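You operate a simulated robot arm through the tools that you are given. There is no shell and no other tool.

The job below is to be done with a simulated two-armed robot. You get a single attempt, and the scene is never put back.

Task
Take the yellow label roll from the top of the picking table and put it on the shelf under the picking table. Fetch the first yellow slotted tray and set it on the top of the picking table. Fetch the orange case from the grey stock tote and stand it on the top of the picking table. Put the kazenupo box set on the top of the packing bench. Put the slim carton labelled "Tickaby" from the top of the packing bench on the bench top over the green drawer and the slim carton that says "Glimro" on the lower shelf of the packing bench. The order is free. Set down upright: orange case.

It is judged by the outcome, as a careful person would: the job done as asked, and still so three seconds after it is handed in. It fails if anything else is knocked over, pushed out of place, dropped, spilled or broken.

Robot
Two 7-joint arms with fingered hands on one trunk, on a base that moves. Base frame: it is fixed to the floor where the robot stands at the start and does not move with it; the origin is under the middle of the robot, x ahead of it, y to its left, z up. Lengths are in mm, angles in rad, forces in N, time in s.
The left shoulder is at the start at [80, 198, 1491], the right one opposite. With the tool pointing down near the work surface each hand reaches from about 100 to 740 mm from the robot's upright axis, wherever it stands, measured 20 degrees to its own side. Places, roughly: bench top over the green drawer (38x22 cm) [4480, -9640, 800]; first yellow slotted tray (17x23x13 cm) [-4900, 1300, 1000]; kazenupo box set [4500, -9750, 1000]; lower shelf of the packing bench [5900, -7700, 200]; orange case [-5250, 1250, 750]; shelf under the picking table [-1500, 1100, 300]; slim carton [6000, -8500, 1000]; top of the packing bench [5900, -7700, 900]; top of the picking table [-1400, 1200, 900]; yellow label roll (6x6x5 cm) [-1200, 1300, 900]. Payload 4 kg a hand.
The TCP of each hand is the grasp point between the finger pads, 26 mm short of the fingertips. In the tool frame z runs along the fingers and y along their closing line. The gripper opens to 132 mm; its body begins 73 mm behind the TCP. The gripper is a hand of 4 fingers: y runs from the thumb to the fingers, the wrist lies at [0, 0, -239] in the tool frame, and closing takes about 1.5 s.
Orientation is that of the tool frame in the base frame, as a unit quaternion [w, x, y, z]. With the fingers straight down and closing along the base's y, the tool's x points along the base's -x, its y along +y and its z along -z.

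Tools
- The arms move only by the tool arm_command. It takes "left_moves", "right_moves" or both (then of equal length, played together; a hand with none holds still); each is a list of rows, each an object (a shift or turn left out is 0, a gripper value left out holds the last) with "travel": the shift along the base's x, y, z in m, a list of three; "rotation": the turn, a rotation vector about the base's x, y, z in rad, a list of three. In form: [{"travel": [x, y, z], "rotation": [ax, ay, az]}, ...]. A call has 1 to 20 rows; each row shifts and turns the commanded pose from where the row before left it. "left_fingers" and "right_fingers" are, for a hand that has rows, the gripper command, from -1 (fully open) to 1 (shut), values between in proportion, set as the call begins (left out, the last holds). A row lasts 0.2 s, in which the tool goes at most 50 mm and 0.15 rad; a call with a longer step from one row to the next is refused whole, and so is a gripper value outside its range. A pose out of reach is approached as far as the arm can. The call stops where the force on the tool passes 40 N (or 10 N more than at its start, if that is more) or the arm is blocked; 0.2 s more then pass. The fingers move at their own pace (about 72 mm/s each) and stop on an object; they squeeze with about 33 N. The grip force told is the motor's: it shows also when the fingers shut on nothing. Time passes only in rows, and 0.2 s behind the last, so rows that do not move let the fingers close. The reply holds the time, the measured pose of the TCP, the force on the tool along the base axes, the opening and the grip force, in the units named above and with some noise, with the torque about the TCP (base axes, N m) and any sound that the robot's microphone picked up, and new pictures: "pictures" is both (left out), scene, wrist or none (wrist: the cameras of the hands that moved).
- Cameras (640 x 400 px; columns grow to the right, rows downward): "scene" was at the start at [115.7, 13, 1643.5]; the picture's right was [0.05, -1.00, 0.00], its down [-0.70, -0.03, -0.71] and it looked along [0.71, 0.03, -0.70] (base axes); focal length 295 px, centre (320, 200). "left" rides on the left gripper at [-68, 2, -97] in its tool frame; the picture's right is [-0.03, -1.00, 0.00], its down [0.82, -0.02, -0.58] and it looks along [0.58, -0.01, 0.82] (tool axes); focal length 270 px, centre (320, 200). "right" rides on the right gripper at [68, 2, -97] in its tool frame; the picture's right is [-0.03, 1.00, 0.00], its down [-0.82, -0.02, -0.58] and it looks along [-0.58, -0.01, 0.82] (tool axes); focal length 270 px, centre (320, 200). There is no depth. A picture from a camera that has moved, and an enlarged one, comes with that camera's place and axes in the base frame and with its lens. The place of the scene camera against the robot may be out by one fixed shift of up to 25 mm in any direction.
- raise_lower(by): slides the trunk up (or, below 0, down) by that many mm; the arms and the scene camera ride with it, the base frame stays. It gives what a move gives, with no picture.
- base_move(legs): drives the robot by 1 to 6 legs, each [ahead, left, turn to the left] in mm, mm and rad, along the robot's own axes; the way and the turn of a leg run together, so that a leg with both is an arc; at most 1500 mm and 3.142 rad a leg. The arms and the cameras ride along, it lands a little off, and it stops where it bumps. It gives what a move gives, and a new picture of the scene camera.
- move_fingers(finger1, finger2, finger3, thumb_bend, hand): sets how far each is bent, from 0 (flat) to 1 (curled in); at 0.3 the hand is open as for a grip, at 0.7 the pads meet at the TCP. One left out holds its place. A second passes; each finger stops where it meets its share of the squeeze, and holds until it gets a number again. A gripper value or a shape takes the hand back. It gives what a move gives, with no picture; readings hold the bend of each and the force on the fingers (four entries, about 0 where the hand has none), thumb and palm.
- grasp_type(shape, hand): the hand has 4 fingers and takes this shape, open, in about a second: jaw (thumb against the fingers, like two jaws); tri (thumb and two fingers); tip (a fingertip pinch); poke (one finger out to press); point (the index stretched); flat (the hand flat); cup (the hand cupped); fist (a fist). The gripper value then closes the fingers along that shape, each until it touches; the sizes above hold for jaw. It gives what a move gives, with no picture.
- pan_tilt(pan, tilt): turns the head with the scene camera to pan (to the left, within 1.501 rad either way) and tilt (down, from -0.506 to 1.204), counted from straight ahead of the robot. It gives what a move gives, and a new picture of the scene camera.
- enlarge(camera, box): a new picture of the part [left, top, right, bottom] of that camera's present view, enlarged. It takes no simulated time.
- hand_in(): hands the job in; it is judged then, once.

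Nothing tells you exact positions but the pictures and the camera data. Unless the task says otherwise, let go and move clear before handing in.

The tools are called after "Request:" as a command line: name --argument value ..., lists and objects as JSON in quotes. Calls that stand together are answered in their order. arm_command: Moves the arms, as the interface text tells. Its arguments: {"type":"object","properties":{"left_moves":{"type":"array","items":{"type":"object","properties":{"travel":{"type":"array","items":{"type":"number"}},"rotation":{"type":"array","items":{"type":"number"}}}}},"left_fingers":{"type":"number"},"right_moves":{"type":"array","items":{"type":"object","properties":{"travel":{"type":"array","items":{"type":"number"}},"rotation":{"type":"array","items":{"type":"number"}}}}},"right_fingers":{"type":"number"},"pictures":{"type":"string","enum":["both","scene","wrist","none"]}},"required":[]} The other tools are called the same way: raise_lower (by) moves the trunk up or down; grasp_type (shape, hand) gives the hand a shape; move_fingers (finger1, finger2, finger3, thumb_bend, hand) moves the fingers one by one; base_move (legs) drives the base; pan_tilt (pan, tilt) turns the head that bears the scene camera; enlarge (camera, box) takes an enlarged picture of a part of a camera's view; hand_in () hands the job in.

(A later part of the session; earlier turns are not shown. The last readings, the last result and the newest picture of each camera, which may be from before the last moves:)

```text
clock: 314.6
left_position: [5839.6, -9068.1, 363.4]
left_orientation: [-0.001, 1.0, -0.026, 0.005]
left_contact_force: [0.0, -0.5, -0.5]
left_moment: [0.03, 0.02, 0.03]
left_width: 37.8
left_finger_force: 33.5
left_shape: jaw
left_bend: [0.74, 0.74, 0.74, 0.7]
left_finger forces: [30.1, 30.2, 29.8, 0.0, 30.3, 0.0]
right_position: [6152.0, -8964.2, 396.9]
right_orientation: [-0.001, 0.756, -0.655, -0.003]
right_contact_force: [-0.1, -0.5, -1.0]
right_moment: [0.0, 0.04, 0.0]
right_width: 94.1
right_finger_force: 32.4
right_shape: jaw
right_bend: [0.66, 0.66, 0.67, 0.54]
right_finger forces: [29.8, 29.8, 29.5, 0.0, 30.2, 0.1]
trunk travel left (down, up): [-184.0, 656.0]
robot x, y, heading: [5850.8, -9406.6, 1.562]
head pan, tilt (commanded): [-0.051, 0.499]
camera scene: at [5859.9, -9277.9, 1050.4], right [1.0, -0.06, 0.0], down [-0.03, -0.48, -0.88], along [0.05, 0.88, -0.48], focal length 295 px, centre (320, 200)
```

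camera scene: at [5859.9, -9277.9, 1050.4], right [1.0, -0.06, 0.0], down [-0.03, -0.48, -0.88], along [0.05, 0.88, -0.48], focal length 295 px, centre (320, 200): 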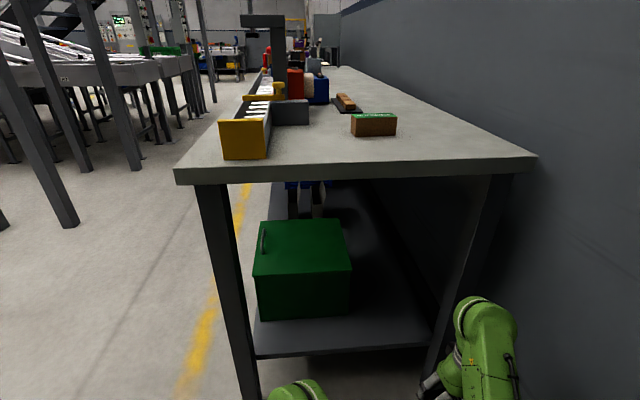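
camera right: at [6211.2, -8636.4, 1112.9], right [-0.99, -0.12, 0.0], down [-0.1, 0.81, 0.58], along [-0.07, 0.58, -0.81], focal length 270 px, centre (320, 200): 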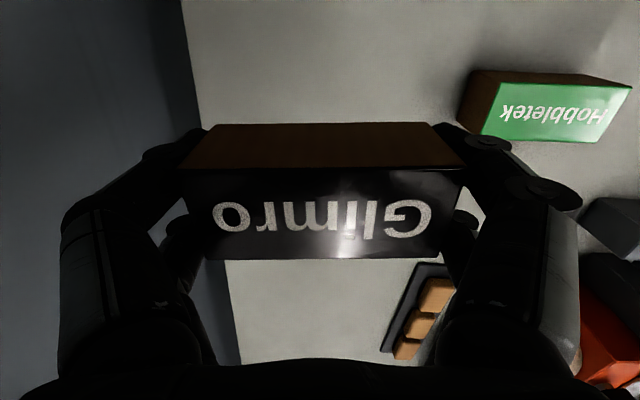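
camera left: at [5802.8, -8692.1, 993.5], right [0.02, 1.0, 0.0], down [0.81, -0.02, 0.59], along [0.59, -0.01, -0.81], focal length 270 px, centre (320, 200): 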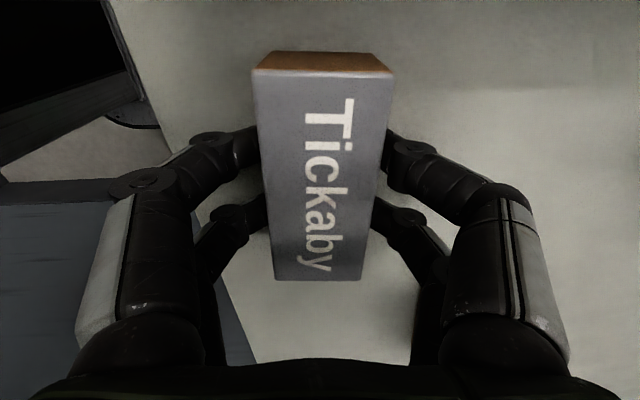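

There's free shelf space to the right of the green box (x≈5984–6244), shelf surface about z≈240. I'll align the right hand to x≈6115 and drive in under the bench.

Request:
arm_command --right_moves '[{"travel": [-0.018, 0, -0.02]}, {"travel": [-0.018, 0, -0.02]}]' --pictures "none"

Request:
base_move --legs '[[220, 0, 0]]'

Request:
enlarge --camera "right" --box '[0, 0, 640, 400]'

```text
clock: 315.2
left_position: [5839.8, -9068.5, 364.3]
left_orientation: [0.0, 1.0, -0.025, 0.005]
left_contact_force: [-0.3, -0.4, -0.7]
left_moment: [-0.01, -0.01, 0.02]
left_width: 38.1
left_finger_force: 33.3
left_shape: jaw
left_bend: [0.74, 0.74, 0.74, 0.7]
left_finger forces: [30.1, 30.1, 29.8, 0.1, 30.4, 0.0]
right_position: [6116.8, -8963.8, 357.7]
right_orientation: [0.0, 0.755, -0.655, -0.003]
right_contact_force: [0.3, -0.2, -0.4]
right_moment: [0.02, 0.02, 0.0]
right_width: 94.2
right_finger_force: 33.4
right_shape: jaw
right_bend: [0.66, 0.66, 0.67, 0.54]
right_finger forces: [29.7, 29.9, 29.4, 0.1, 30.2, 0.1]
trunk travel left (down, up): [-184.0, 656.0]
robot x, y, heading: [5849.5, -9408.7, 1.561]
head pan, tilt (commanded): [-0.051, 0.499]
```

```text
clock: 316.9
left_position: [5842.6, -8851.4, 364.7]
left_orientation: [-0.001, 1.0, -0.025, 0.005]
left_contact_force: [1.0, 0.1, -1.9]
left_moment: [-0.04, 0.01, 0.01]
left_width: 37.7
left_finger_force: 33.2
left_shape: jaw
left_bend: [0.74, 0.74, 0.74, 0.7]
left_finger forces: [30.1, 30.2, 29.9, 0.1, 30.5, 0.1]
right_position: [6118.7, -8744.0, 357.5]
right_orientation: [0.0, 0.755, -0.656, -0.001]
right_contact_force: [0.5, 0.4, -1.1]
right_moment: [0.0, -0.01, -0.04]
right_width: 94.2
right_finger_force: 32.8
right_shape: jaw
right_bend: [0.66, 0.66, 0.67, 0.54]
right_finger forces: [29.8, 29.9, 29.6, 0.0, 30.2, 0.1]
trunk travel left (down, up): [-184.0, 656.0]
robot x, y, heading: [5853.5, -9192.5, 1.559]
head pan, tilt (commanded): [-0.051, 0.499]
camera scene: at [5862.0, -9058.2, 1050.4], right [1.0, -0.06, 0.0], down [-0.03, -0.48, -0.88], along [0.05, 0.88, -0.48], focal length 295 px, centre (320, 200)
```

scene: 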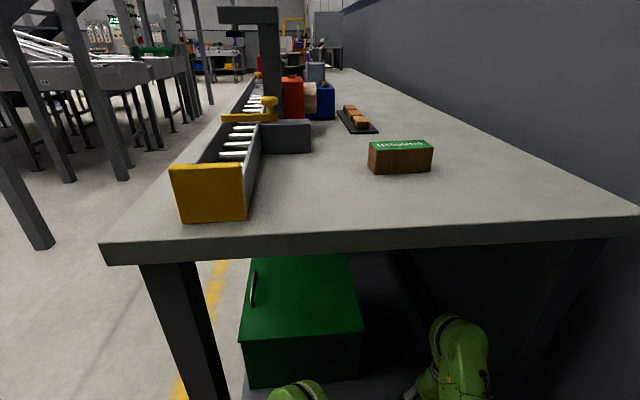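

```text
1.00 times, centred on (320, 200) of right (not enlarged: the box is as wide or as high as the picture)
camera zoom: at [6127.1, -8813.6, 454.4], right [-0.99, -0.12, 0.0], down [-0.09, 0.81, 0.58], along [-0.07, 0.58, -0.81], focal length 270 px, centre (320, 200)
```

zoom: 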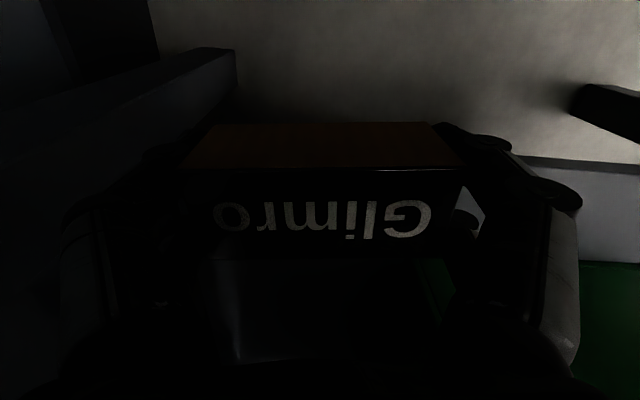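

The right hand is at the shelf's end, clear of the leg and the green box. Extend it 100 mm inward.

Request:
arm_command --right_moves '[{"travel": [-0.002, 0.025, 0]}, {"travel": [-0.002, 0.025, 0]}, {"travel": [0, 0.025, 0]}, {"travel": [0, 0.03, 0]}]' --pictures "both"

Request:
enlarge --camera "scene" --box '[220, 240, 540, 400]'

```text
clock: 317.9
left_position: [5841.1, -8850.0, 363.9]
left_orientation: [-0.001, 1.0, -0.026, 0.005]
left_contact_force: [-0.5, 0.6, -0.3]
left_moment: [0.0, -0.01, -0.03]
left_width: 37.8
left_finger_force: 33.0
left_shape: jaw
left_bend: [0.74, 0.74, 0.74, 0.7]
left_finger forces: [30.1, 30.1, 29.9, 0.0, 30.3, 0.1]
right_position: [6117.4, -8639.1, 356.2]
right_orientation: [0.001, 0.756, -0.655, -0.002]
right_contact_force: [-0.7, 0.0, -0.6]
right_moment: [-0.01, -0.01, 0.02]
right_width: 93.9
right_finger_force: 33.0
right_shape: jaw
right_bend: [0.66, 0.66, 0.67, 0.54]
right_finger forces: [29.8, 29.9, 29.4, 0.0, 30.1, 0.0]
trunk travel left (down, up): [-184.0, 656.0]
robot x, y, heading: [5849.0, -9186.7, 1.558]
head pan, tilt (commanded): [-0.051, 0.499]
camera scene: at [5862.0, -9058.6, 1050.4], right [1.0, -0.06, 0.0], down [-0.03, -0.48, -0.88], along [0.05, 0.88, -0.48], focal length 295 px, centre (320, 200)
camera right: at [6125.0, -8708.6, 453.6], right [-0.99, -0.12, 0.0], down [-0.09, 0.81, 0.58], along [-0.07, 0.58, -0.81], focal length 270 px, centre (320, 200)
```

scene: 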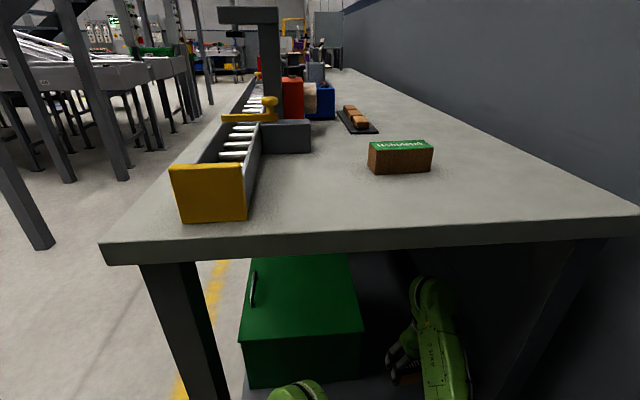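
right: 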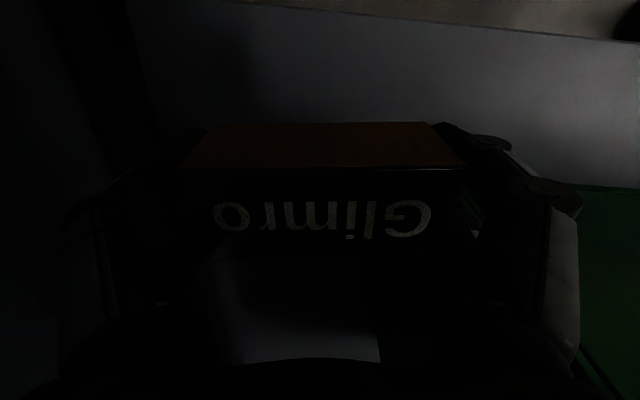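

```text
2.00 times, centred on (380, 320) of scene
camera zoom: at [5862.0, -9058.6, 1050.4], right [1.0, -0.06, 0.0], down [-0.03, -0.48, -0.88], along [0.05, 0.88, -0.48], focal length 591 px, centre (200, -40)
```

zoom: 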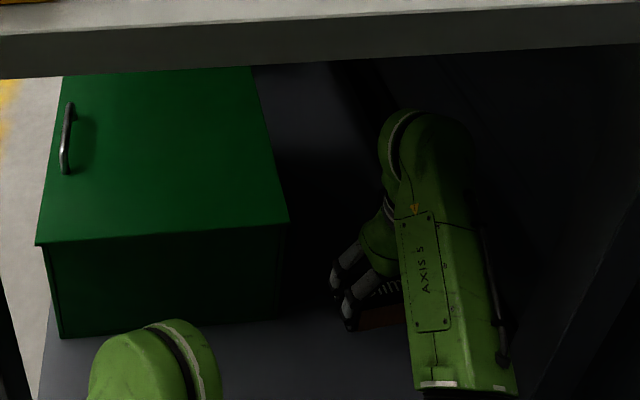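

The carton is over the shelf; I'll go 40 mm deeper and lower it gently.

Request:
arm_command --right_moves '[{"travel": [0, 0.02, -0.015]}, {"travel": [0, 0.02, -0.015]}, {"travel": [0, 0, -0.015]}, {"travel": [0, 0, -0.01]}]' --pictures "none"

Request:
arm_command --right_moves '[{"travel": [0, 0, -0.006]}, {"travel": [0, 0, -0.006]}, {}]' --pictures "none"

Request:
arm_command --right_moves '[{"travel": [0, 0, -0.004]}, {"travel": [0, 0, -0.004]}, {}]' --pictures "wrist"

```text
clock: 318.9
left_position: [5840.9, -8850.8, 363.4]
left_orientation: [0.0, 1.0, -0.025, 0.005]
left_contact_force: [-0.3, -0.7, -0.6]
left_moment: [0.02, -0.05, -0.02]
left_width: 37.9
left_finger_force: 32.9
left_shape: jaw
left_bend: [0.74, 0.74, 0.74, 0.7]
left_finger forces: [30.1, 30.3, 29.9, 0.0, 30.4, 0.0]
right_position: [6114.1, -8599.1, 301.2]
right_orientation: [0.0, 0.755, -0.656, -0.002]
right_contact_force: [0.0, 0.8, -1.4]
right_moment: [-0.04, 0.01, -0.04]
right_width: 94.1
right_finger_force: 33.3
right_shape: jaw
right_bend: [0.66, 0.66, 0.67, 0.54]
right_finger forces: [29.8, 29.8, 29.5, 0.0, 30.1, 0.0]
trunk travel left (down, up): [-184.0, 656.0]
robot x, y, heading: [5849.4, -9185.8, 1.566]
head pan, tilt (commanded): [-0.051, 0.499]
```

```text
clock: 319.7
left_position: [5840.7, -8849.5, 363.8]
left_orientation: [-0.001, 1.0, -0.025, 0.004]
left_contact_force: [-0.5, -0.1, -1.4]
left_moment: [-0.02, -0.03, 0.01]
left_width: 37.9
left_finger_force: 33.4
left_shape: jaw
left_bend: [0.74, 0.74, 0.74, 0.7]
left_finger forces: [30.1, 30.1, 30.0, 0.0, 30.4, 0.0]
right_position: [6115.4, -8599.7, 289.2]
right_orientation: [0.0, 0.755, -0.655, -0.002]
right_contact_force: [0.1, 0.1, -1.4]
right_moment: [0.02, -0.01, 0.0]
right_width: 94.2
right_finger_force: 33.9
right_shape: jaw
right_bend: [0.66, 0.66, 0.67, 0.54]
right_finger forces: [29.8, 29.8, 29.5, 0.1, 30.0, 0.1]
trunk travel left (down, up): [-184.0, 656.0]
robot x, y, heading: [5851.3, -9188.8, 1.566]
head pan, tilt (commanded): [-0.051, 0.499]
```

```text
clock: 320.5
left_position: [5841.8, -8850.4, 364.8]
left_orientation: [-0.001, 1.0, -0.025, 0.005]
left_contact_force: [-0.7, 0.2, -1.1]
left_moment: [-0.01, 0.01, 0.0]
left_width: 37.9
left_finger_force: 32.7
left_shape: jaw
left_bend: [0.74, 0.74, 0.74, 0.7]
left_finger forces: [30.1, 30.2, 29.9, 0.0, 30.4, 0.0]
right_position: [6114.4, -8599.4, 282.2]
right_orientation: [-0.001, 0.755, -0.656, -0.002]
right_contact_force: [0.8, 0.3, -1.2]
right_moment: [0.01, -0.05, -0.02]
right_width: 94.1
right_finger_force: 33.1
right_shape: jaw
right_bend: [0.66, 0.66, 0.67, 0.54]
right_finger forces: [29.8, 29.7, 29.5, 0.0, 30.2, 0.1]
trunk travel left (down, up): [-184.0, 656.0]
robot x, y, heading: [5852.5, -9190.8, 1.561]
head pan, tilt (commanded): [-0.051, 0.499]
camera right: at [6122.7, -8668.8, 378.8], right [-0.99, -0.12, 0.0], down [-0.09, 0.81, 0.58], along [-0.07, 0.58, -0.81], focal length 270 px, centre (320, 200)
```

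right: 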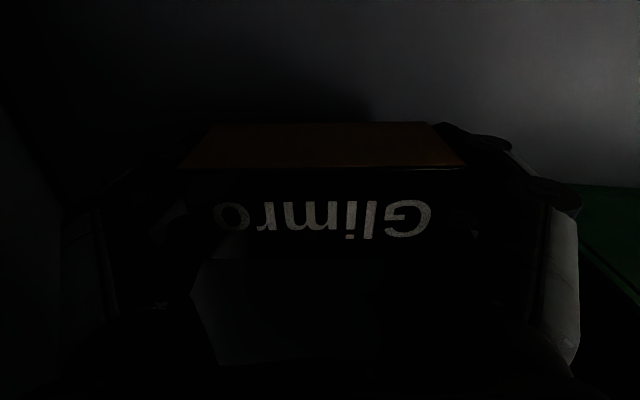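

Not in contact yet; continue in 4 mm steps.

Request:
arm_command --right_moves '[{"travel": [0, 0, -0.004]}, {"travel": [0, 0, -0.004]}, {}]' --pictures "none"

Request:
arm_command --right_moves '[{"travel": [0, 0, -0.004]}, {}]' --pictures "none"

Request:
arm_command --right_moves '[{"travel": [0, 0, -0.004]}, {}]' --pictures "none"

```text
clock: 321.3
left_position: [5842.9, -8851.0, 364.5]
left_orientation: [-0.001, 1.0, -0.025, 0.006]
left_contact_force: [0.0, 0.0, -0.7]
left_moment: [0.03, 0.01, 0.03]
left_width: 37.8
left_finger_force: 33.3
left_shape: jaw
left_bend: [0.74, 0.74, 0.74, 0.7]
left_finger forces: [30.1, 30.2, 30.0, 0.1, 30.4, 0.0]
right_position: [6114.6, -8599.5, 274.7]
right_orientation: [-0.001, 0.755, -0.655, -0.002]
right_contact_force: [-0.4, -0.4, -1.1]
right_moment: [0.04, -0.01, 0.04]
right_width: 94.4
right_finger_force: 33.5
right_shape: jaw
right_bend: [0.66, 0.66, 0.67, 0.54]
right_finger forces: [29.8, 29.8, 29.5, 0.0, 30.2, 0.0]
trunk travel left (down, up): [-184.0, 656.0]
robot x, y, heading: [5854.1, -9193.6, 1.557]
head pan, tilt (commanded): [-0.051, 0.499]
```

```text
clock: 321.9
left_position: [5841.7, -8851.2, 363.9]
left_orientation: [-0.001, 1.0, -0.026, 0.006]
left_contact_force: [-0.3, 0.8, -0.6]
left_moment: [-0.02, 0.02, 0.03]
left_width: 38.0
left_finger_force: 32.6
left_shape: jaw
left_bend: [0.74, 0.74, 0.74, 0.7]
left_finger forces: [30.2, 30.2, 29.8, 0.0, 30.4, 0.0]
right_position: [6115.4, -8599.7, 270.4]
right_orientation: [0.0, 0.755, -0.655, -0.003]
right_contact_force: [0.4, -0.1, -0.9]
right_moment: [-0.01, 0.01, 0.01]
right_width: 94.0
right_finger_force: 32.9
right_shape: jaw
right_bend: [0.66, 0.66, 0.67, 0.54]
right_finger forces: [29.9, 29.8, 29.5, 0.0, 30.1, 0.0]
trunk travel left (down, up): [-184.0, 656.0]
robot x, y, heading: [5849.1, -9191.1, 1.564]
head pan, tilt (commanded): [-0.051, 0.499]
```

```text
clock: 322.5
left_position: [5841.8, -8850.1, 364.1]
left_orientation: [-0.001, 1.0, -0.026, 0.005]
left_contact_force: [0.2, 1.4, -0.5]
left_moment: [0.01, -0.01, 0.01]
left_width: 38.1
left_finger_force: 33.1
left_shape: jaw
left_bend: [0.74, 0.74, 0.74, 0.7]
left_finger forces: [30.1, 30.3, 29.9, 0.0, 30.4, 0.1]
right_position: [6115.0, -8600.4, 266.3]
right_orientation: [0.001, 0.755, -0.655, -0.002]
right_contact_force: [0.5, 0.2, -0.4]
right_moment: [0.01, -0.01, 0.04]
right_width: 94.1
right_finger_force: 32.9
right_shape: jaw
right_bend: [0.66, 0.66, 0.67, 0.54]
right_finger forces: [29.9, 29.8, 29.4, 0.0, 30.1, 0.1]
trunk travel left (down, up): [-184.0, 656.0]
robot x, y, heading: [5852.9, -9188.3, 1.561]
head pan, tilt (commanded): [-0.051, 0.499]
```

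Request:
arm_command --right_moves '[{"travel": [0, 0, -0.004]}, {"travel": [0, 0, -0.003]}, {}]' --pictures "none"

Request:
arm_command --right_moves '[{"travel": [0, 0, -0.004]}, {"travel": [0, 0, -0.002]}, {}]' --pictures "none"

Request:
arm_command --right_moves '[{"travel": [0, 0, -0.003]}, {"travel": [0, 0, -0.002]}, {}]' --pictures "wrist"

```text
clock: 323.3
left_position: [5842.1, -8850.8, 364.5]
left_orientation: [-0.001, 1.0, -0.025, 0.005]
left_contact_force: [-0.3, 0.0, -0.9]
left_moment: [0.0, -0.01, -0.01]
left_width: 38.0
left_finger_force: 32.9
left_shape: jaw
left_bend: [0.74, 0.74, 0.74, 0.7]
left_finger forces: [30.2, 30.2, 29.9, 0.1, 30.4, 0.1]
right_position: [6115.9, -8599.7, 259.0]
right_orientation: [0.0, 0.755, -0.655, -0.002]
right_contact_force: [0.4, -1.2, -0.6]
right_moment: [-0.01, 0.0, -0.02]
right_width: 94.0
right_finger_force: 32.7
right_shape: jaw
right_bend: [0.66, 0.66, 0.67, 0.54]
right_finger forces: [29.8, 29.8, 29.5, 0.1, 30.1, 0.0]
trunk travel left (down, up): [-184.0, 656.0]
robot x, y, heading: [5854.4, -9189.7, 1.566]
head pan, tilt (commanded): [-0.051, 0.499]
```

```text
clock: 324.1
left_position: [5841.7, -8849.6, 363.5]
left_orientation: [0.0, 1.0, -0.025, 0.005]
left_contact_force: [-0.4, 0.5, -0.4]
left_moment: [0.03, 0.01, 0.0]
left_width: 37.9
left_finger_force: 32.9
left_shape: jaw
left_bend: [0.74, 0.74, 0.74, 0.7]
left_finger forces: [30.1, 30.2, 30.0, 0.0, 30.4, 0.0]
right_position: [6115.7, -8600.3, 252.6]
right_orientation: [0.0, 0.755, -0.656, -0.002]
right_contact_force: [-0.8, -0.2, -1.5]
right_moment: [0.02, 0.0, -0.02]
right_width: 94.0
right_finger_force: 33.7
right_shape: jaw
right_bend: [0.66, 0.66, 0.67, 0.54]
right_finger forces: [29.8, 29.8, 29.5, 0.0, 30.1, 0.1]
trunk travel left (down, up): [-184.0, 656.0]
robot x, y, heading: [5852.2, -9191.0, 1.564]
head pan, tilt (commanded): [-0.051, 0.499]
```

```text
clock: 324.9
left_position: [5841.8, -8851.0, 364.4]
left_orientation: [-0.001, 1.0, -0.025, 0.006]
left_contact_force: [-0.4, -0.2, -0.6]
left_moment: [0.01, -0.01, 0.0]
left_width: 37.7
left_finger_force: 32.6
left_shape: jaw
left_bend: [0.74, 0.74, 0.74, 0.7]
left_finger forces: [30.0, 30.2, 29.8, 0.0, 30.3, 0.1]
right_position: [6116.0, -8599.8, 251.1]
right_orientation: [-0.003, 0.755, -0.656, -0.002]
right_contact_force: [0.5, -3.1, 18.8]
right_moment: [-0.18, 0.15, -0.06]
right_width: 93.7
right_finger_force: 33.2
right_shape: jaw
right_bend: [0.66, 0.67, 0.67, 0.54]
right_finger forces: [31.5, 30.3, 30.3, 0.1, 31.2, 0.0]
trunk travel left (down, up): [-184.0, 656.0]
robot x, y, heading: [5852.4, -9193.1, 1.558]
head pan, tilt (commanded): [-0.051, 0.499]
camera right: at [6123.1, -8668.9, 348.2], right [-0.99, -0.11, 0.0], down [-0.09, 0.81, 0.58], along [-0.07, 0.58, -0.81], focal length 270 px, centre (320, 200)
```

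right: 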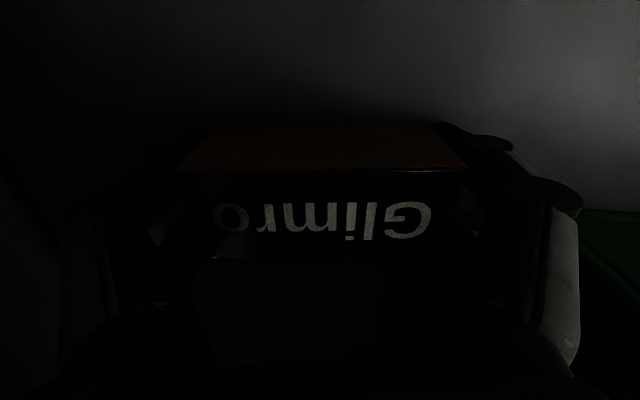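

Contact on the shelf. Ease off slightly and release Glimro.

Request:
arm_command --right_moves '[{"travel": [0, 0, 0.003]}, {}]' --pictures "none"

Request:
arm_command --right_moves '[{}, {}, {}, {}]' --right_fingers -1 --pictures "none"

Request:
arm_command --right_moves '[{"travel": [0, 0, 0.015]}, {"travel": [0, 0, 0.02]}, {"travel": [0, 0, 0.025]}, {"travel": [0, -0.01, 0.025]}, {"travel": [0, -0.03, 0.02]}]' --pictures "both"

```text
clock: 325.5
left_position: [5841.6, -8849.8, 365.3]
left_orientation: [-0.002, 1.0, -0.025, 0.005]
left_contact_force: [-0.1, 0.7, -0.3]
left_moment: [0.03, -0.02, -0.04]
left_width: 38.0
left_finger_force: 33.2
left_shape: jaw
left_bend: [0.74, 0.74, 0.74, 0.7]
left_finger forces: [30.0, 30.3, 29.9, 0.0, 30.4, 0.0]
right_position: [6114.4, -8600.8, 252.0]
right_orientation: [-0.001, 0.755, -0.655, -0.002]
right_contact_force: [2.6, 2.4, 8.4]
right_moment: [0.01, 0.0, 0.01]
right_width: 93.6
right_finger_force: 33.2
right_shape: jaw
right_bend: [0.66, 0.67, 0.67, 0.54]
right_finger forces: [30.4, 30.2, 31.0, 0.0, 32.3, 0.1]
trunk travel left (down, up): [-184.0, 656.0]
robot x, y, heading: [5849.6, -9188.5, 1.561]
head pan, tilt (commanded): [-0.051, 0.499]
```

```text
clock: 326.5
left_position: [5841.4, -8850.2, 364.7]
left_orientation: [0.0, 1.0, -0.025, 0.004]
left_contact_force: [0.7, 0.5, -0.5]
left_moment: [0.02, 0.01, -0.01]
left_width: 37.6
left_finger_force: 33.0
left_shape: jaw
left_bend: [0.74, 0.74, 0.74, 0.7]
left_finger forces: [30.2, 30.2, 29.9, 0.1, 30.4, 0.0]
right_position: [6113.6, -8600.2, 250.6]
right_orientation: [0.001, 0.756, -0.655, -0.002]
right_contact_force: [-0.8, 0.3, -0.3]
right_moment: [0.03, -0.04, 0.02]
right_width: 131.9
right_finger_force: 0.0
right_shape: jaw
right_bend: [0.3, 0.3, 0.3, 0.3]
right_finger forces: [0.1, 0.1, 0.0, 0.0, 0.2, 0.0]
trunk travel left (down, up): [-184.0, 656.0]
robot x, y, heading: [5852.9, -9190.6, 1.56]
head pan, tilt (commanded): [-0.051, 0.499]
```

```text
clock: 327.7
left_position: [5841.0, -8850.3, 365.2]
left_orientation: [-0.001, 1.0, -0.025, 0.005]
left_contact_force: [-0.7, -0.1, -0.3]
left_moment: [-0.02, -0.01, -0.04]
left_width: 37.7
left_finger_force: 33.1
left_shape: jaw
left_bend: [0.74, 0.74, 0.74, 0.7]
left_finger forces: [30.1, 30.3, 29.9, 0.0, 30.4, 0.0]
right_position: [6114.0, -8641.1, 357.0]
right_orientation: [-0.001, 0.755, -0.655, -0.001]
right_contact_force: [0.1, 0.4, 0.3]
right_moment: [0.02, -0.01, -0.04]
right_width: 131.8
right_finger_force: 0.1
right_shape: jaw
right_bend: [0.3, 0.3, 0.3, 0.3]
right_finger forces: [0.1, 0.0, 0.0, 0.0, 0.0, 0.0]
trunk travel left (down, up): [-184.0, 656.0]
robot x, y, heading: [5852.2, -9188.5, 1.56]
head pan, tilt (commanded): [-0.051, 0.499]
camera scene: at [5861.9, -9059.4, 1050.6], right [1.0, -0.06, 0.0], down [-0.03, -0.48, -0.88], along [0.05, 0.88, -0.48], focal length 295 px, centre (320, 200)
camera right: at [6121.1, -8710.8, 453.7], right [-0.99, -0.11, 0.0], down [-0.09, 0.81, 0.58], along [-0.07, 0.58, -0.81], focal length 270 px, centre (320, 200)
```

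scene: 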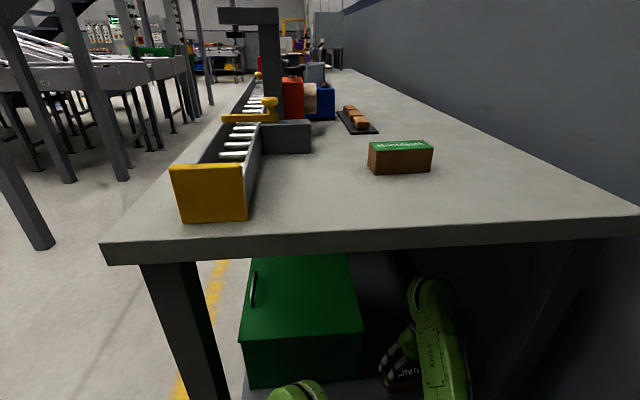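
right: 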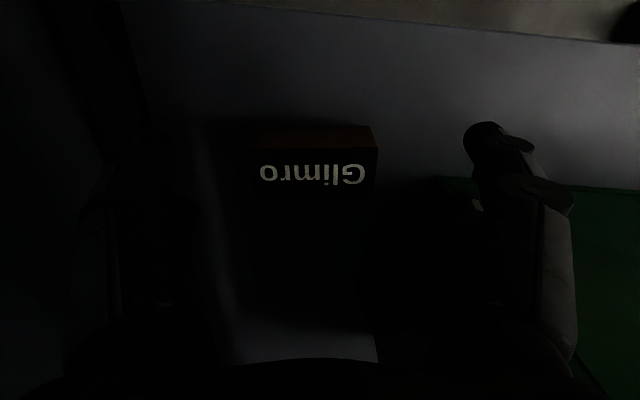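

Glimro rests on the lower shelf. Now withdraw the right hand and back out from under the bench, then raise the trunk.

Request:
arm_command --right_moves '[{"travel": [0, -0.035, 0.01]}, {"travel": [0, -0.04, 0.01]}, {"travel": [0, -0.04, 0.01]}]' --pictures "none"

Request:
base_move --legs '[[-250, 0, 0]]'

Request:
enlarge --camera "scene" --box '[220, 180, 480, 380]'

Request:
raise_lower --by 380

Request:
raise_lower --by 270

```text
clock: 328.5
left_position: [5842.8, -8850.3, 364.0]
left_orientation: [-0.001, 1.0, -0.026, 0.005]
left_contact_force: [0.0, -0.5, -2.3]
left_moment: [0.02, 0.0, 0.01]
left_width: 37.8
left_finger_force: 32.5
left_shape: jaw
left_bend: [0.74, 0.74, 0.74, 0.7]
left_finger forces: [30.1, 30.1, 29.9, 0.0, 30.4, 0.0]
right_position: [6112.0, -8756.8, 387.2]
right_orientation: [0.0, 0.755, -0.656, -0.002]
right_contact_force: [-0.6, -0.7, -0.4]
right_moment: [-0.01, -0.01, -0.01]
right_width: 132.2
right_finger_force: 0.1
right_shape: jaw
right_bend: [0.3, 0.3, 0.3, 0.3]
right_finger forces: [0.1, 0.1, 0.0, 0.0, 0.1, 0.0]
trunk travel left (down, up): [-184.0, 656.0]
robot x, y, heading: [5856.9, -9189.1, 1.559]
head pan, tilt (commanded): [-0.051, 0.499]
```

```text
clock: 330.3
left_position: [5838.1, -9102.2, 363.7]
left_orientation: [0.0, 1.0, -0.025, 0.005]
left_contact_force: [-0.7, -0.4, -1.1]
left_moment: [0.0, 0.02, 0.0]
left_width: 37.8
left_finger_force: 33.3
left_shape: jaw
left_bend: [0.74, 0.74, 0.74, 0.7]
left_finger forces: [30.1, 30.2, 29.9, 0.0, 30.4, 0.0]
right_position: [6110.3, -9008.6, 386.4]
right_orientation: [0.0, 0.756, -0.655, -0.002]
right_contact_force: [0.9, 0.2, -0.1]
right_moment: [0.02, -0.03, 0.02]
right_width: 131.7
right_finger_force: 0.0
right_shape: jaw
right_bend: [0.3, 0.3, 0.3, 0.3]
right_finger forces: [0.0, 0.0, 0.0, 0.1, 0.0, 0.0]
trunk travel left (down, up): [-184.0, 656.0]
robot x, y, heading: [5850.4, -9440.4, 1.56]
head pan, tilt (commanded): [-0.051, 0.499]
camera scene: at [5859.6, -9311.4, 1050.6], right [1.0, -0.06, 0.0], down [-0.03, -0.48, -0.88], along [0.05, 0.88, -0.48], focal length 295 px, centre (320, 200)
```

scene: 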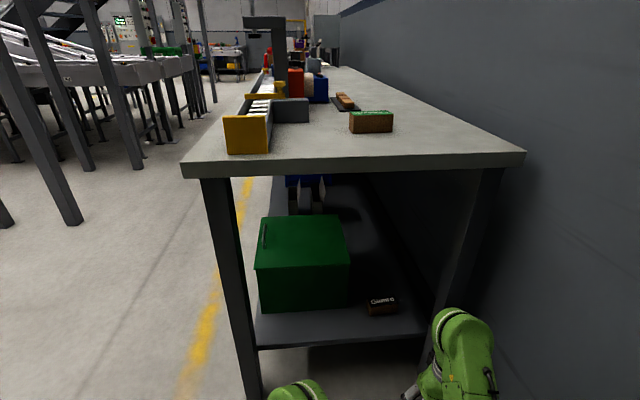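

```text
2.00 times, centred on (350, 280) of scene
camera zoom: at [5859.6, -9311.4, 1050.6], right [1.0, -0.06, 0.0], down [-0.03, -0.48, -0.88], along [0.05, 0.88, -0.48], focal length 591 px, centre (260, 40)
```

zoom: 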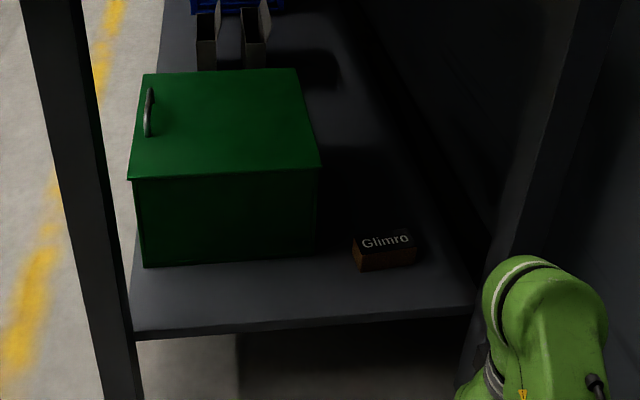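

```text
clock: 334.0
left_position: [5838.1, -9101.2, 744.8]
left_orientation: [-0.001, 1.0, -0.026, 0.005]
left_contact_force: [-0.5, 0.2, -0.3]
left_moment: [0.03, -0.03, 0.0]
left_width: 37.8
left_finger_force: 33.1
left_shape: jaw
left_bend: [0.74, 0.74, 0.74, 0.7]
left_finger forces: [30.2, 30.2, 29.9, 0.0, 30.5, 0.1]
right_position: [6109.8, -9008.5, 767.1]
right_orientation: [0.0, 0.755, -0.655, -0.002]
right_contact_force: [0.1, 0.4, 0.1]
right_moment: [0.03, -0.01, 0.0]
right_width: 131.8
right_finger_force: 0.2
right_shape: jaw
right_bend: [0.3, 0.3, 0.3, 0.3]
right_finger forces: [0.0, 0.0, 0.0, 0.0, 0.0, 0.0]
trunk travel left (down, up): [-564.0, 276.0]
robot x, y, heading: [5848.6, -9439.1, 1.565]
head pan, tilt (commanded): [-0.051, 0.499]
```

```text
clock: 336.7
left_position: [5838.0, -9102.1, 1014.9]
left_orientation: [-0.001, 1.0, -0.025, 0.005]
left_contact_force: [-0.5, -0.3, -1.2]
left_moment: [0.0, 0.01, -0.02]
left_width: 37.8
left_finger_force: 33.2
left_shape: jaw
left_bend: [0.74, 0.74, 0.74, 0.7]
left_finger forces: [30.0, 30.3, 29.9, 0.1, 30.4, 0.1]
right_position: [6110.0, -9008.5, 1037.6]
right_orientation: [0.0, 0.755, -0.656, -0.002]
right_contact_force: [-1.2, 0.1, -0.1]
right_moment: [0.02, 0.02, 0.04]
right_width: 131.9
right_finger_force: 0.1
right_shape: jaw
right_bend: [0.3, 0.3, 0.3, 0.3]
right_finger forces: [0.0, 0.1, 0.0, 0.0, 0.1, 0.1]
trunk travel left (down, up): [-834.0, 6.0]
robot x, y, heading: [5852.0, -9439.6, 1.564]
head pan, tilt (commanded): [-0.051, 0.499]
```

Glimro is done. Next the bench with the green drawer: I'll move clear, turn around to face −y and approach it.

Request:
base_move --legs '[[0, 700, 0], [480, 100, 0], [0, 0, -3.135], [0, -450, 0]]'

Request:
pan_tilt --pan 0.0 --tilt 0.6

```text
clock: 352.8
left_position: [4613.4, -9266.1, 1013.0]
left_orientation: [-0.005, 0.045, 0.999, -0.001]
left_contact_force: [-0.1, -1.3, -0.6]
left_moment: [0.0, 0.06, 0.01]
left_width: 37.4
left_finger_force: 32.9
left_shape: jaw
left_bend: [0.74, 0.74, 0.74, 0.7]
left_finger forces: [29.7, 30.0, 29.6, 0.1, 30.0, 0.0]
right_position: [4338.5, -9349.2, 1036.8]
right_orientation: [0.001, 0.671, 0.742, -0.001]
right_contact_force: [0.2, -0.2, 0.3]
right_moment: [0.02, 0.0, 0.02]
right_width: 132.1
right_finger_force: 0.0
right_shape: jaw
right_bend: [0.3, 0.3, 0.3, 0.3]
right_finger forces: [0.0, 0.1, 0.0, 0.1, 0.1, 0.0]
trunk travel left (down, up): [-834.0, 6.0]
robot x, y, heading: [4619.3, -8931.4, -1.619]
head pan, tilt (commanded): [-0.051, 0.499]
camera scene: at [4610.7, -9039.7, 1700.5], right [-0.99, 0.1, 0.0], down [0.05, 0.48, -0.88], along [-0.09, -0.87, -0.48], focal length 295 px, centre (320, 200)
```

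scene: 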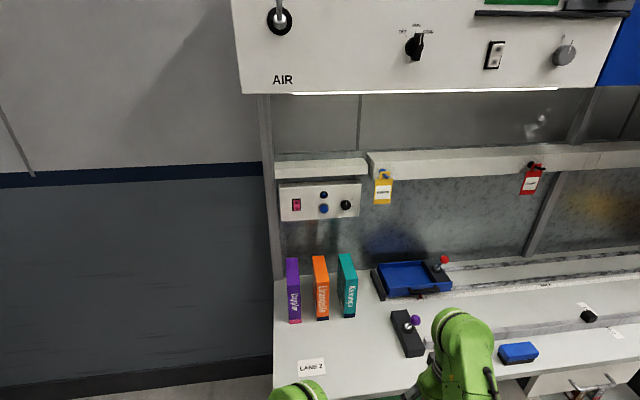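

```text
clock: 353.5
left_position: [4611.6, -9266.7, 1015.2]
left_orientation: [-0.005, 0.045, 0.999, -0.001]
left_contact_force: [-0.4, -0.2, -1.4]
left_moment: [-0.03, -0.02, 0.0]
left_width: 37.4
left_finger_force: 32.9
left_shape: jaw
left_bend: [0.74, 0.74, 0.74, 0.7]
left_finger forces: [29.9, 29.9, 29.7, 0.0, 30.0, 0.0]
right_position: [4337.8, -9349.2, 1036.7]
right_orientation: [0.002, 0.67, 0.742, -0.001]
right_contact_force: [0.1, 0.1, 0.5]
right_moment: [-0.01, 0.02, 0.0]
right_width: 131.9
right_finger_force: 0.1
right_shape: jaw
right_bend: [0.3, 0.3, 0.3, 0.3]
right_finger forces: [0.0, 0.0, 0.0, 0.1, 0.1, 0.1]
trunk travel left (down, up): [-834.0, 6.0]
robot x, y, heading: [4617.2, -8923.5, -1.62]
head pan, tilt (commanded): [0.0, 0.6]
camera scene: at [4613.5, -9037.3, 1691.4], right [-1.0, 0.05, 0.0], down [0.03, 0.56, -0.83], along [-0.04, -0.82, -0.56], focal length 295 px, centre (320, 200)
```

scene: 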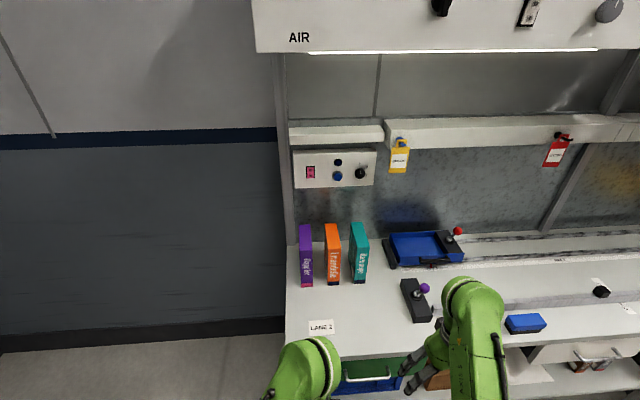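

Request:
enlarge --camera "scene" --box '[280, 200, 480, 360]'

Request:
enlarge --camera "right" --box '[0, 0, 640, 400]'

```text
2.50 times, centred on (380, 280) of scene
camera zoom: at [4613.5, -9037.3, 1691.4], right [-1.0, 0.05, 0.0], down [0.03, 0.56, -0.83], along [-0.04, -0.82, -0.56], focal length 738 px, centre (170, 0)
```

zoom: 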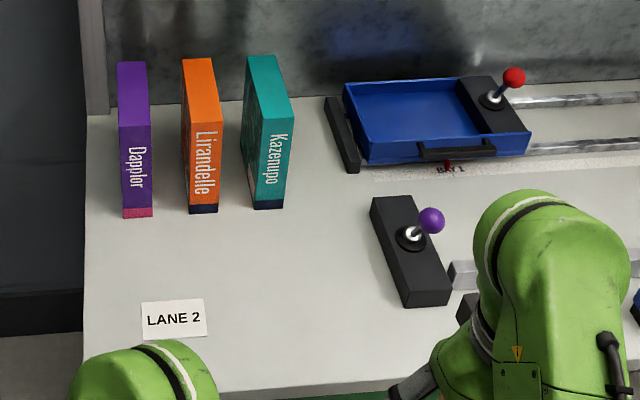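

```text
1.00 times, centred on (320, 200) of right (not enlarged: the box is as wide or as high as the picture)
camera zoom: at [4331.4, -9281.4, 1133.5], right [1.0, 0.08, 0.0], down [0.06, -0.81, 0.58], along [0.05, -0.58, -0.81], focal length 270 px, centre (320, 200)
```

zoom: 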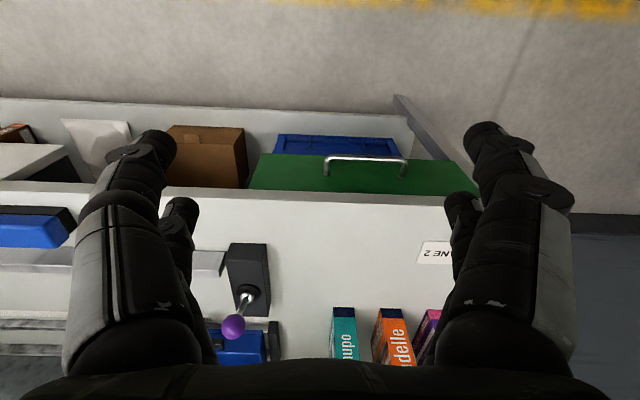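

The bench top is at about z≈800: Kazenupo's spine stands near (4426, −9790), the LANE 2 sticker near (4570, −9610) and a lever block near (4250, −9666). I'll take a stance at about (4480, −9180) facing −y.

Request:
base_move --legs '[[250, -125, 0.049]]'

Request:
pan_tilt --pan 0.0 --tilt 0.9

Request:
enlarge --camera "right" --box '[0, 0, 640, 400]'

Request:
enlarge --camera "left" --box '[0, 0, 640, 400]'

```text
clock: 355.4
left_position: [4497.9, -9516.1, 1014.1]
left_orientation: [-0.005, 0.021, 1.0, -0.002]
left_contact_force: [0.0, 0.6, -0.3]
left_moment: [-0.03, -0.01, 0.01]
left_width: 37.6
left_finger_force: 33.3
left_shape: jaw
left_bend: [0.74, 0.74, 0.74, 0.7]
left_finger forces: [29.8, 29.9, 29.7, 0.1, 30.0, 0.0]
right_position: [4228.1, -9612.4, 1036.9]
right_orientation: [0.002, 0.651, 0.759, -0.002]
right_contact_force: [-1.1, 0.3, 0.1]
right_moment: [0.03, 0.0, 0.01]
right_width: 131.7
right_finger_force: 0.1
right_shape: jaw
right_bend: [0.3, 0.3, 0.3, 0.3]
right_finger forces: [0.0, 0.1, 0.0, 0.0, 0.0, 0.0]
trunk travel left (down, up): [-834.0, 6.0]
robot x, y, heading: [4484.8, -9181.2, -1.576]
head pan, tilt (commanded): [0.0, 0.6]
camera scene: at [4488.6, -9286.5, 1691.7], right [-1.0, 0.0, 0.0], down [0.0, 0.56, -0.83], along [0.0, -0.83, -0.56], focal length 295 px, centre (320, 200)
```

scene: 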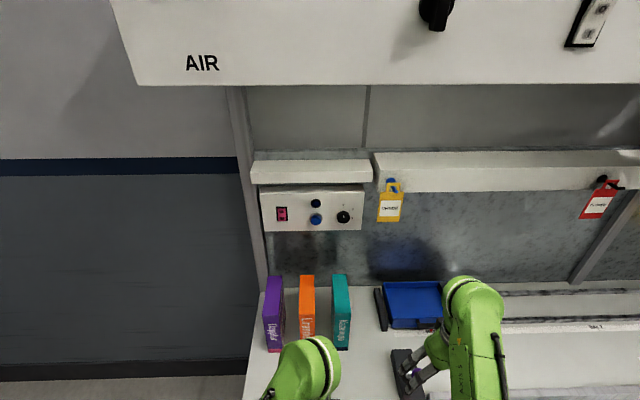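

```text
clock: 356.2
left_position: [4497.2, -9519.5, 1014.2]
left_orientation: [-0.004, 0.02, 1.0, 0.0]
left_contact_force: [-0.3, 0.5, -0.4]
left_moment: [0.02, -0.01, -0.02]
left_width: 37.6
left_finger_force: 32.9
left_shape: jaw
left_bend: [0.74, 0.74, 0.74, 0.7]
left_finger forces: [29.8, 29.8, 29.6, 0.0, 29.9, 0.0]
right_position: [4225.5, -9616.6, 1035.8]
right_orientation: [0.002, 0.652, 0.759, -0.001]
right_contact_force: [-0.1, -0.7, 0.6]
right_moment: [0.04, -0.04, 0.0]
right_width: 132.1
right_finger_force: 0.1
right_shape: jaw
right_bend: [0.3, 0.3, 0.3, 0.3]
right_finger forces: [0.0, 0.1, 0.0, 0.1, 0.0, 0.0]
trunk travel left (down, up): [-834.0, 6.0]
robot x, y, heading: [4484.2, -9182.9, -1.568]
head pan, tilt (commanded): [0.0, 0.901]
camera scene: at [4486.4, -9278.0, 1666.6], right [-1.0, 0.0, 0.0], down [0.0, 0.78, -0.62], along [0.0, -0.62, -0.78], focal length 295 px, centre (320, 200)
```

scene: 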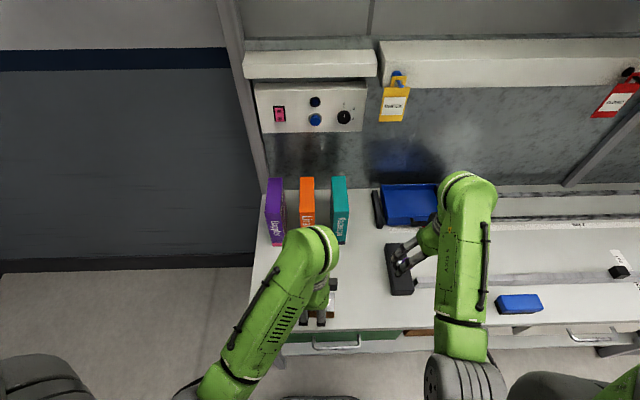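

```text
1.00 times, centred on (320, 200) of right (not enlarged: the box is as wide or as high as the picture)
camera zoom: at [4217.2, -9548.5, 1133.0], right [0.99, 0.13, 0.0], down [0.1, -0.81, 0.58], along [0.08, -0.58, -0.81], focal length 270 px, centre (320, 200)
```

zoom: 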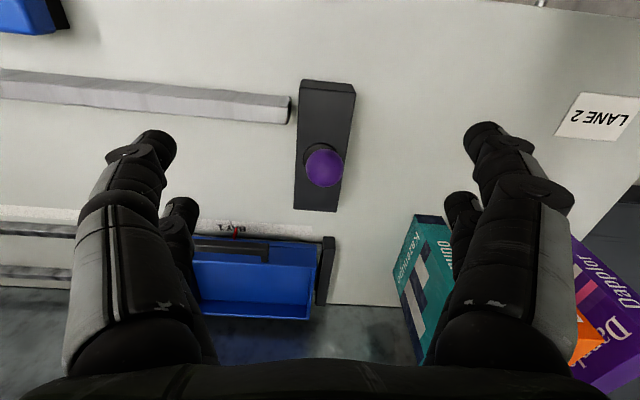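

```text
1.00 times, centred on (320, 200) of left (not enlarged: the box is as wide or as high as the picture)
camera zoom: at [4566.9, -9520.8, 1109.6], right [-0.01, -1.0, 0.0], down [-0.81, 0.01, 0.59], along [-0.59, 0.01, -0.81], focal length 270 px, centre (320, 200)
```

zoom: 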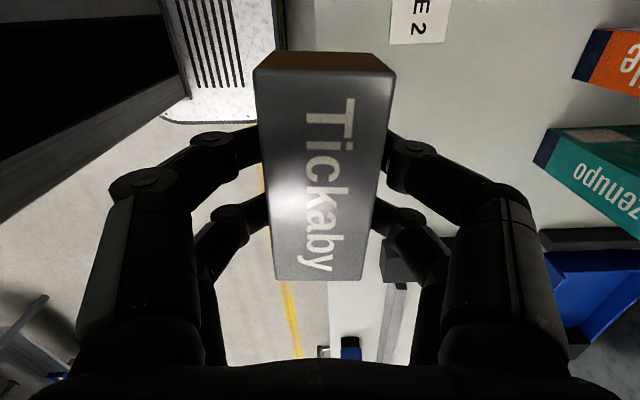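

Tickaby's spot will be about (4440, −9650), free bench area between the sticker, lever block and boxes. Moving the left hand there.

Request:
arm_command --left_moves '[{"travel": [-0.0095, -0.0217, -0.019]}, {"travel": [-0.0095, -0.0217, -0.019]}, {"travel": [-0.0095, -0.0217, -0.019]}, {"travel": [-0.0095, -0.0217, -0.019]}, {"travel": [-0.0095, -0.0217, -0.019]}, {"travel": [-0.0095, -0.0217, -0.019]}]' --pictures "both"

```text
clock: 357.6
left_position: [4438.6, -9650.8, 898.9]
left_orientation: [-0.005, 0.02, 1.0, 0.0]
left_contact_force: [0.0, 0.1, -1.6]
left_moment: [-0.01, 0.01, -0.01]
left_width: 37.8
left_finger_force: 32.7
left_shape: jaw
left_bend: [0.74, 0.74, 0.74, 0.7]
left_finger forces: [30.0, 30.0, 29.8, 0.1, 30.1, 0.0]
right_position: [4227.2, -9616.4, 1035.8]
right_orientation: [0.001, 0.651, 0.759, 0.001]
right_contact_force: [-0.1, 0.0, 0.2]
right_moment: [0.0, 0.02, -0.02]
right_width: 131.8
right_finger_force: 0.0
right_shape: jaw
right_bend: [0.3, 0.3, 0.3, 0.3]
right_finger forces: [0.1, 0.0, 0.1, 0.0, 0.0, 0.1]
trunk travel left (down, up): [-834.0, 6.0]
robot x, y, heading: [4481.0, -9182.7, -1.566]
head pan, tilt (commanded): [0.0, 0.901]
camera scene: at [4485.7, -9279.4, 1666.5], right [-1.0, 0.0, 0.0], down [0.0, 0.78, -0.62], along [0.0, -0.62, -0.78], focal length 295 px, centre (320, 200)
camera left: at [4508.7, -9652.6, 993.8], right [-0.01, -1.0, 0.0], down [-0.81, 0.01, 0.59], along [-0.59, 0.01, -0.81], focal length 270 px, centre (320, 200)
```

scene: 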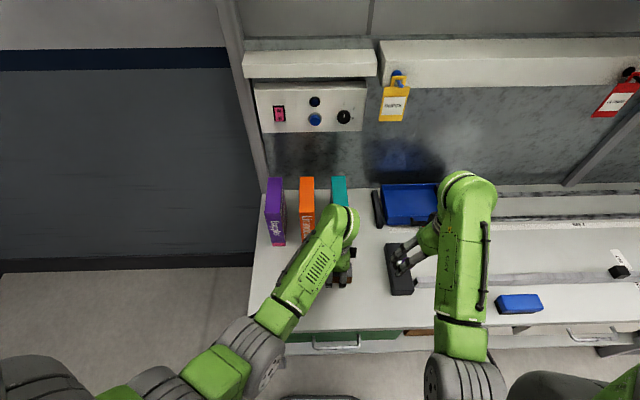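
left: 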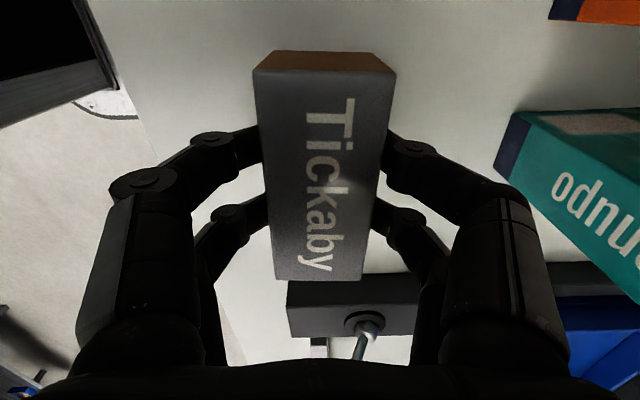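

Clear of the lever block and the Kazenupo box. Lower Tickaby.

Request:
arm_command --left_moves '[{"travel": [0, 0, -0.02]}, {"travel": [0, 0, -0.015]}, {"travel": [0, 0, -0.01]}, {}]' --pictures "none"

Request:
arm_command --left_moves '[{"travel": [0, 0, -0.004]}, {"travel": [0, 0, -0.003]}, {}]' --pictures "none"

Request:
arm_command --left_moves '[{"travel": [0, 0, -0.003]}, {"travel": [0, 0, -0.003]}, {}]' --pictures "wrist"

```text
clock: 358.6
left_position: [4439.7, -9649.9, 853.5]
left_orientation: [-0.006, 0.019, 1.0, -0.002]
left_contact_force: [1.2, 0.2, -1.3]
left_moment: [0.02, -0.03, -0.01]
left_width: 37.5
left_finger_force: 33.3
left_shape: jaw
left_bend: [0.74, 0.74, 0.74, 0.7]
left_finger forces: [29.8, 30.0, 29.8, 0.1, 30.1, 0.1]
right_position: [4226.5, -9615.5, 1035.7]
right_orientation: [0.002, 0.652, 0.759, 0.0]
right_contact_force: [-0.3, -0.3, 0.0]
right_moment: [-0.01, 0.0, 0.04]
right_width: 131.9
right_finger_force: 0.0
right_shape: jaw
right_bend: [0.3, 0.3, 0.3, 0.3]
right_finger forces: [0.0, 0.0, 0.0, 0.0, 0.0, 0.0]
trunk travel left (down, up): [-834.0, 6.0]
robot x, y, heading: [4482.4, -9180.9, -1.567]
head pan, tilt (commanded): [0.0, 0.901]
```

```text
clock: 359.4
left_position: [4440.4, -9648.1, 847.5]
left_orientation: [-0.005, 0.021, 1.0, -0.001]
left_contact_force: [0.1, 0.7, -0.7]
left_moment: [0.01, 0.02, -0.01]
left_width: 37.8
left_finger_force: 33.3
left_shape: jaw
left_bend: [0.74, 0.74, 0.74, 0.7]
left_finger forces: [29.9, 30.0, 29.7, 0.1, 30.2, 0.1]
right_position: [4225.7, -9616.1, 1035.5]
right_orientation: [0.002, 0.651, 0.759, -0.001]
right_contact_force: [-0.1, 0.4, -0.6]
right_moment: [0.01, 0.0, 0.05]
right_width: 131.7
right_finger_force: 0.1
right_shape: jaw
right_bend: [0.3, 0.3, 0.3, 0.3]
right_finger forces: [0.0, 0.1, 0.0, 0.1, 0.0, 0.0]
trunk travel left (down, up): [-834.0, 6.0]
robot x, y, heading: [4482.4, -9180.3, -1.575]
head pan, tilt (commanded): [0.0, 0.901]
```

```text
clock: 360.2
left_position: [4438.7, -9649.7, 842.5]
left_orientation: [-0.005, 0.02, 1.0, -0.001]
left_contact_force: [0.5, -0.5, -1.1]
left_moment: [-0.02, 0.02, 0.04]
left_width: 37.5
left_finger_force: 32.7
left_shape: jaw
left_bend: [0.74, 0.74, 0.74, 0.7]
left_finger forces: [29.8, 29.9, 29.8, 0.1, 30.1, 0.0]
right_position: [4225.0, -9615.7, 1035.8]
right_orientation: [0.002, 0.652, 0.758, 0.0]
right_contact_force: [-0.3, 0.5, -0.8]
right_moment: [0.0, 0.02, 0.02]
right_width: 131.9
right_finger_force: 0.1
right_shape: jaw
right_bend: [0.3, 0.3, 0.3, 0.3]
right_finger forces: [0.0, 0.0, 0.1, 0.1, 0.0, 0.1]
trunk travel left (down, up): [-834.0, 6.0]
robot x, y, heading: [4481.7, -9183.2, -1.567]
head pan, tilt (commanded): [0.0, 0.901]
camera left: at [4509.7, -9650.7, 937.5], right [-0.01, -1.0, 0.0], down [-0.81, 0.01, 0.59], along [-0.59, 0.01, -0.81], focal length 270 px, centre (320, 200)
```

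left: 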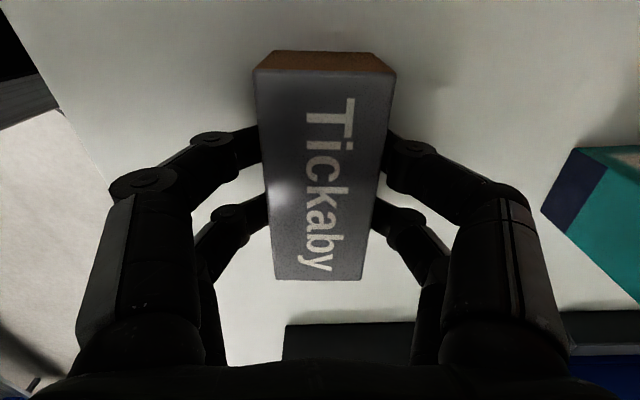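

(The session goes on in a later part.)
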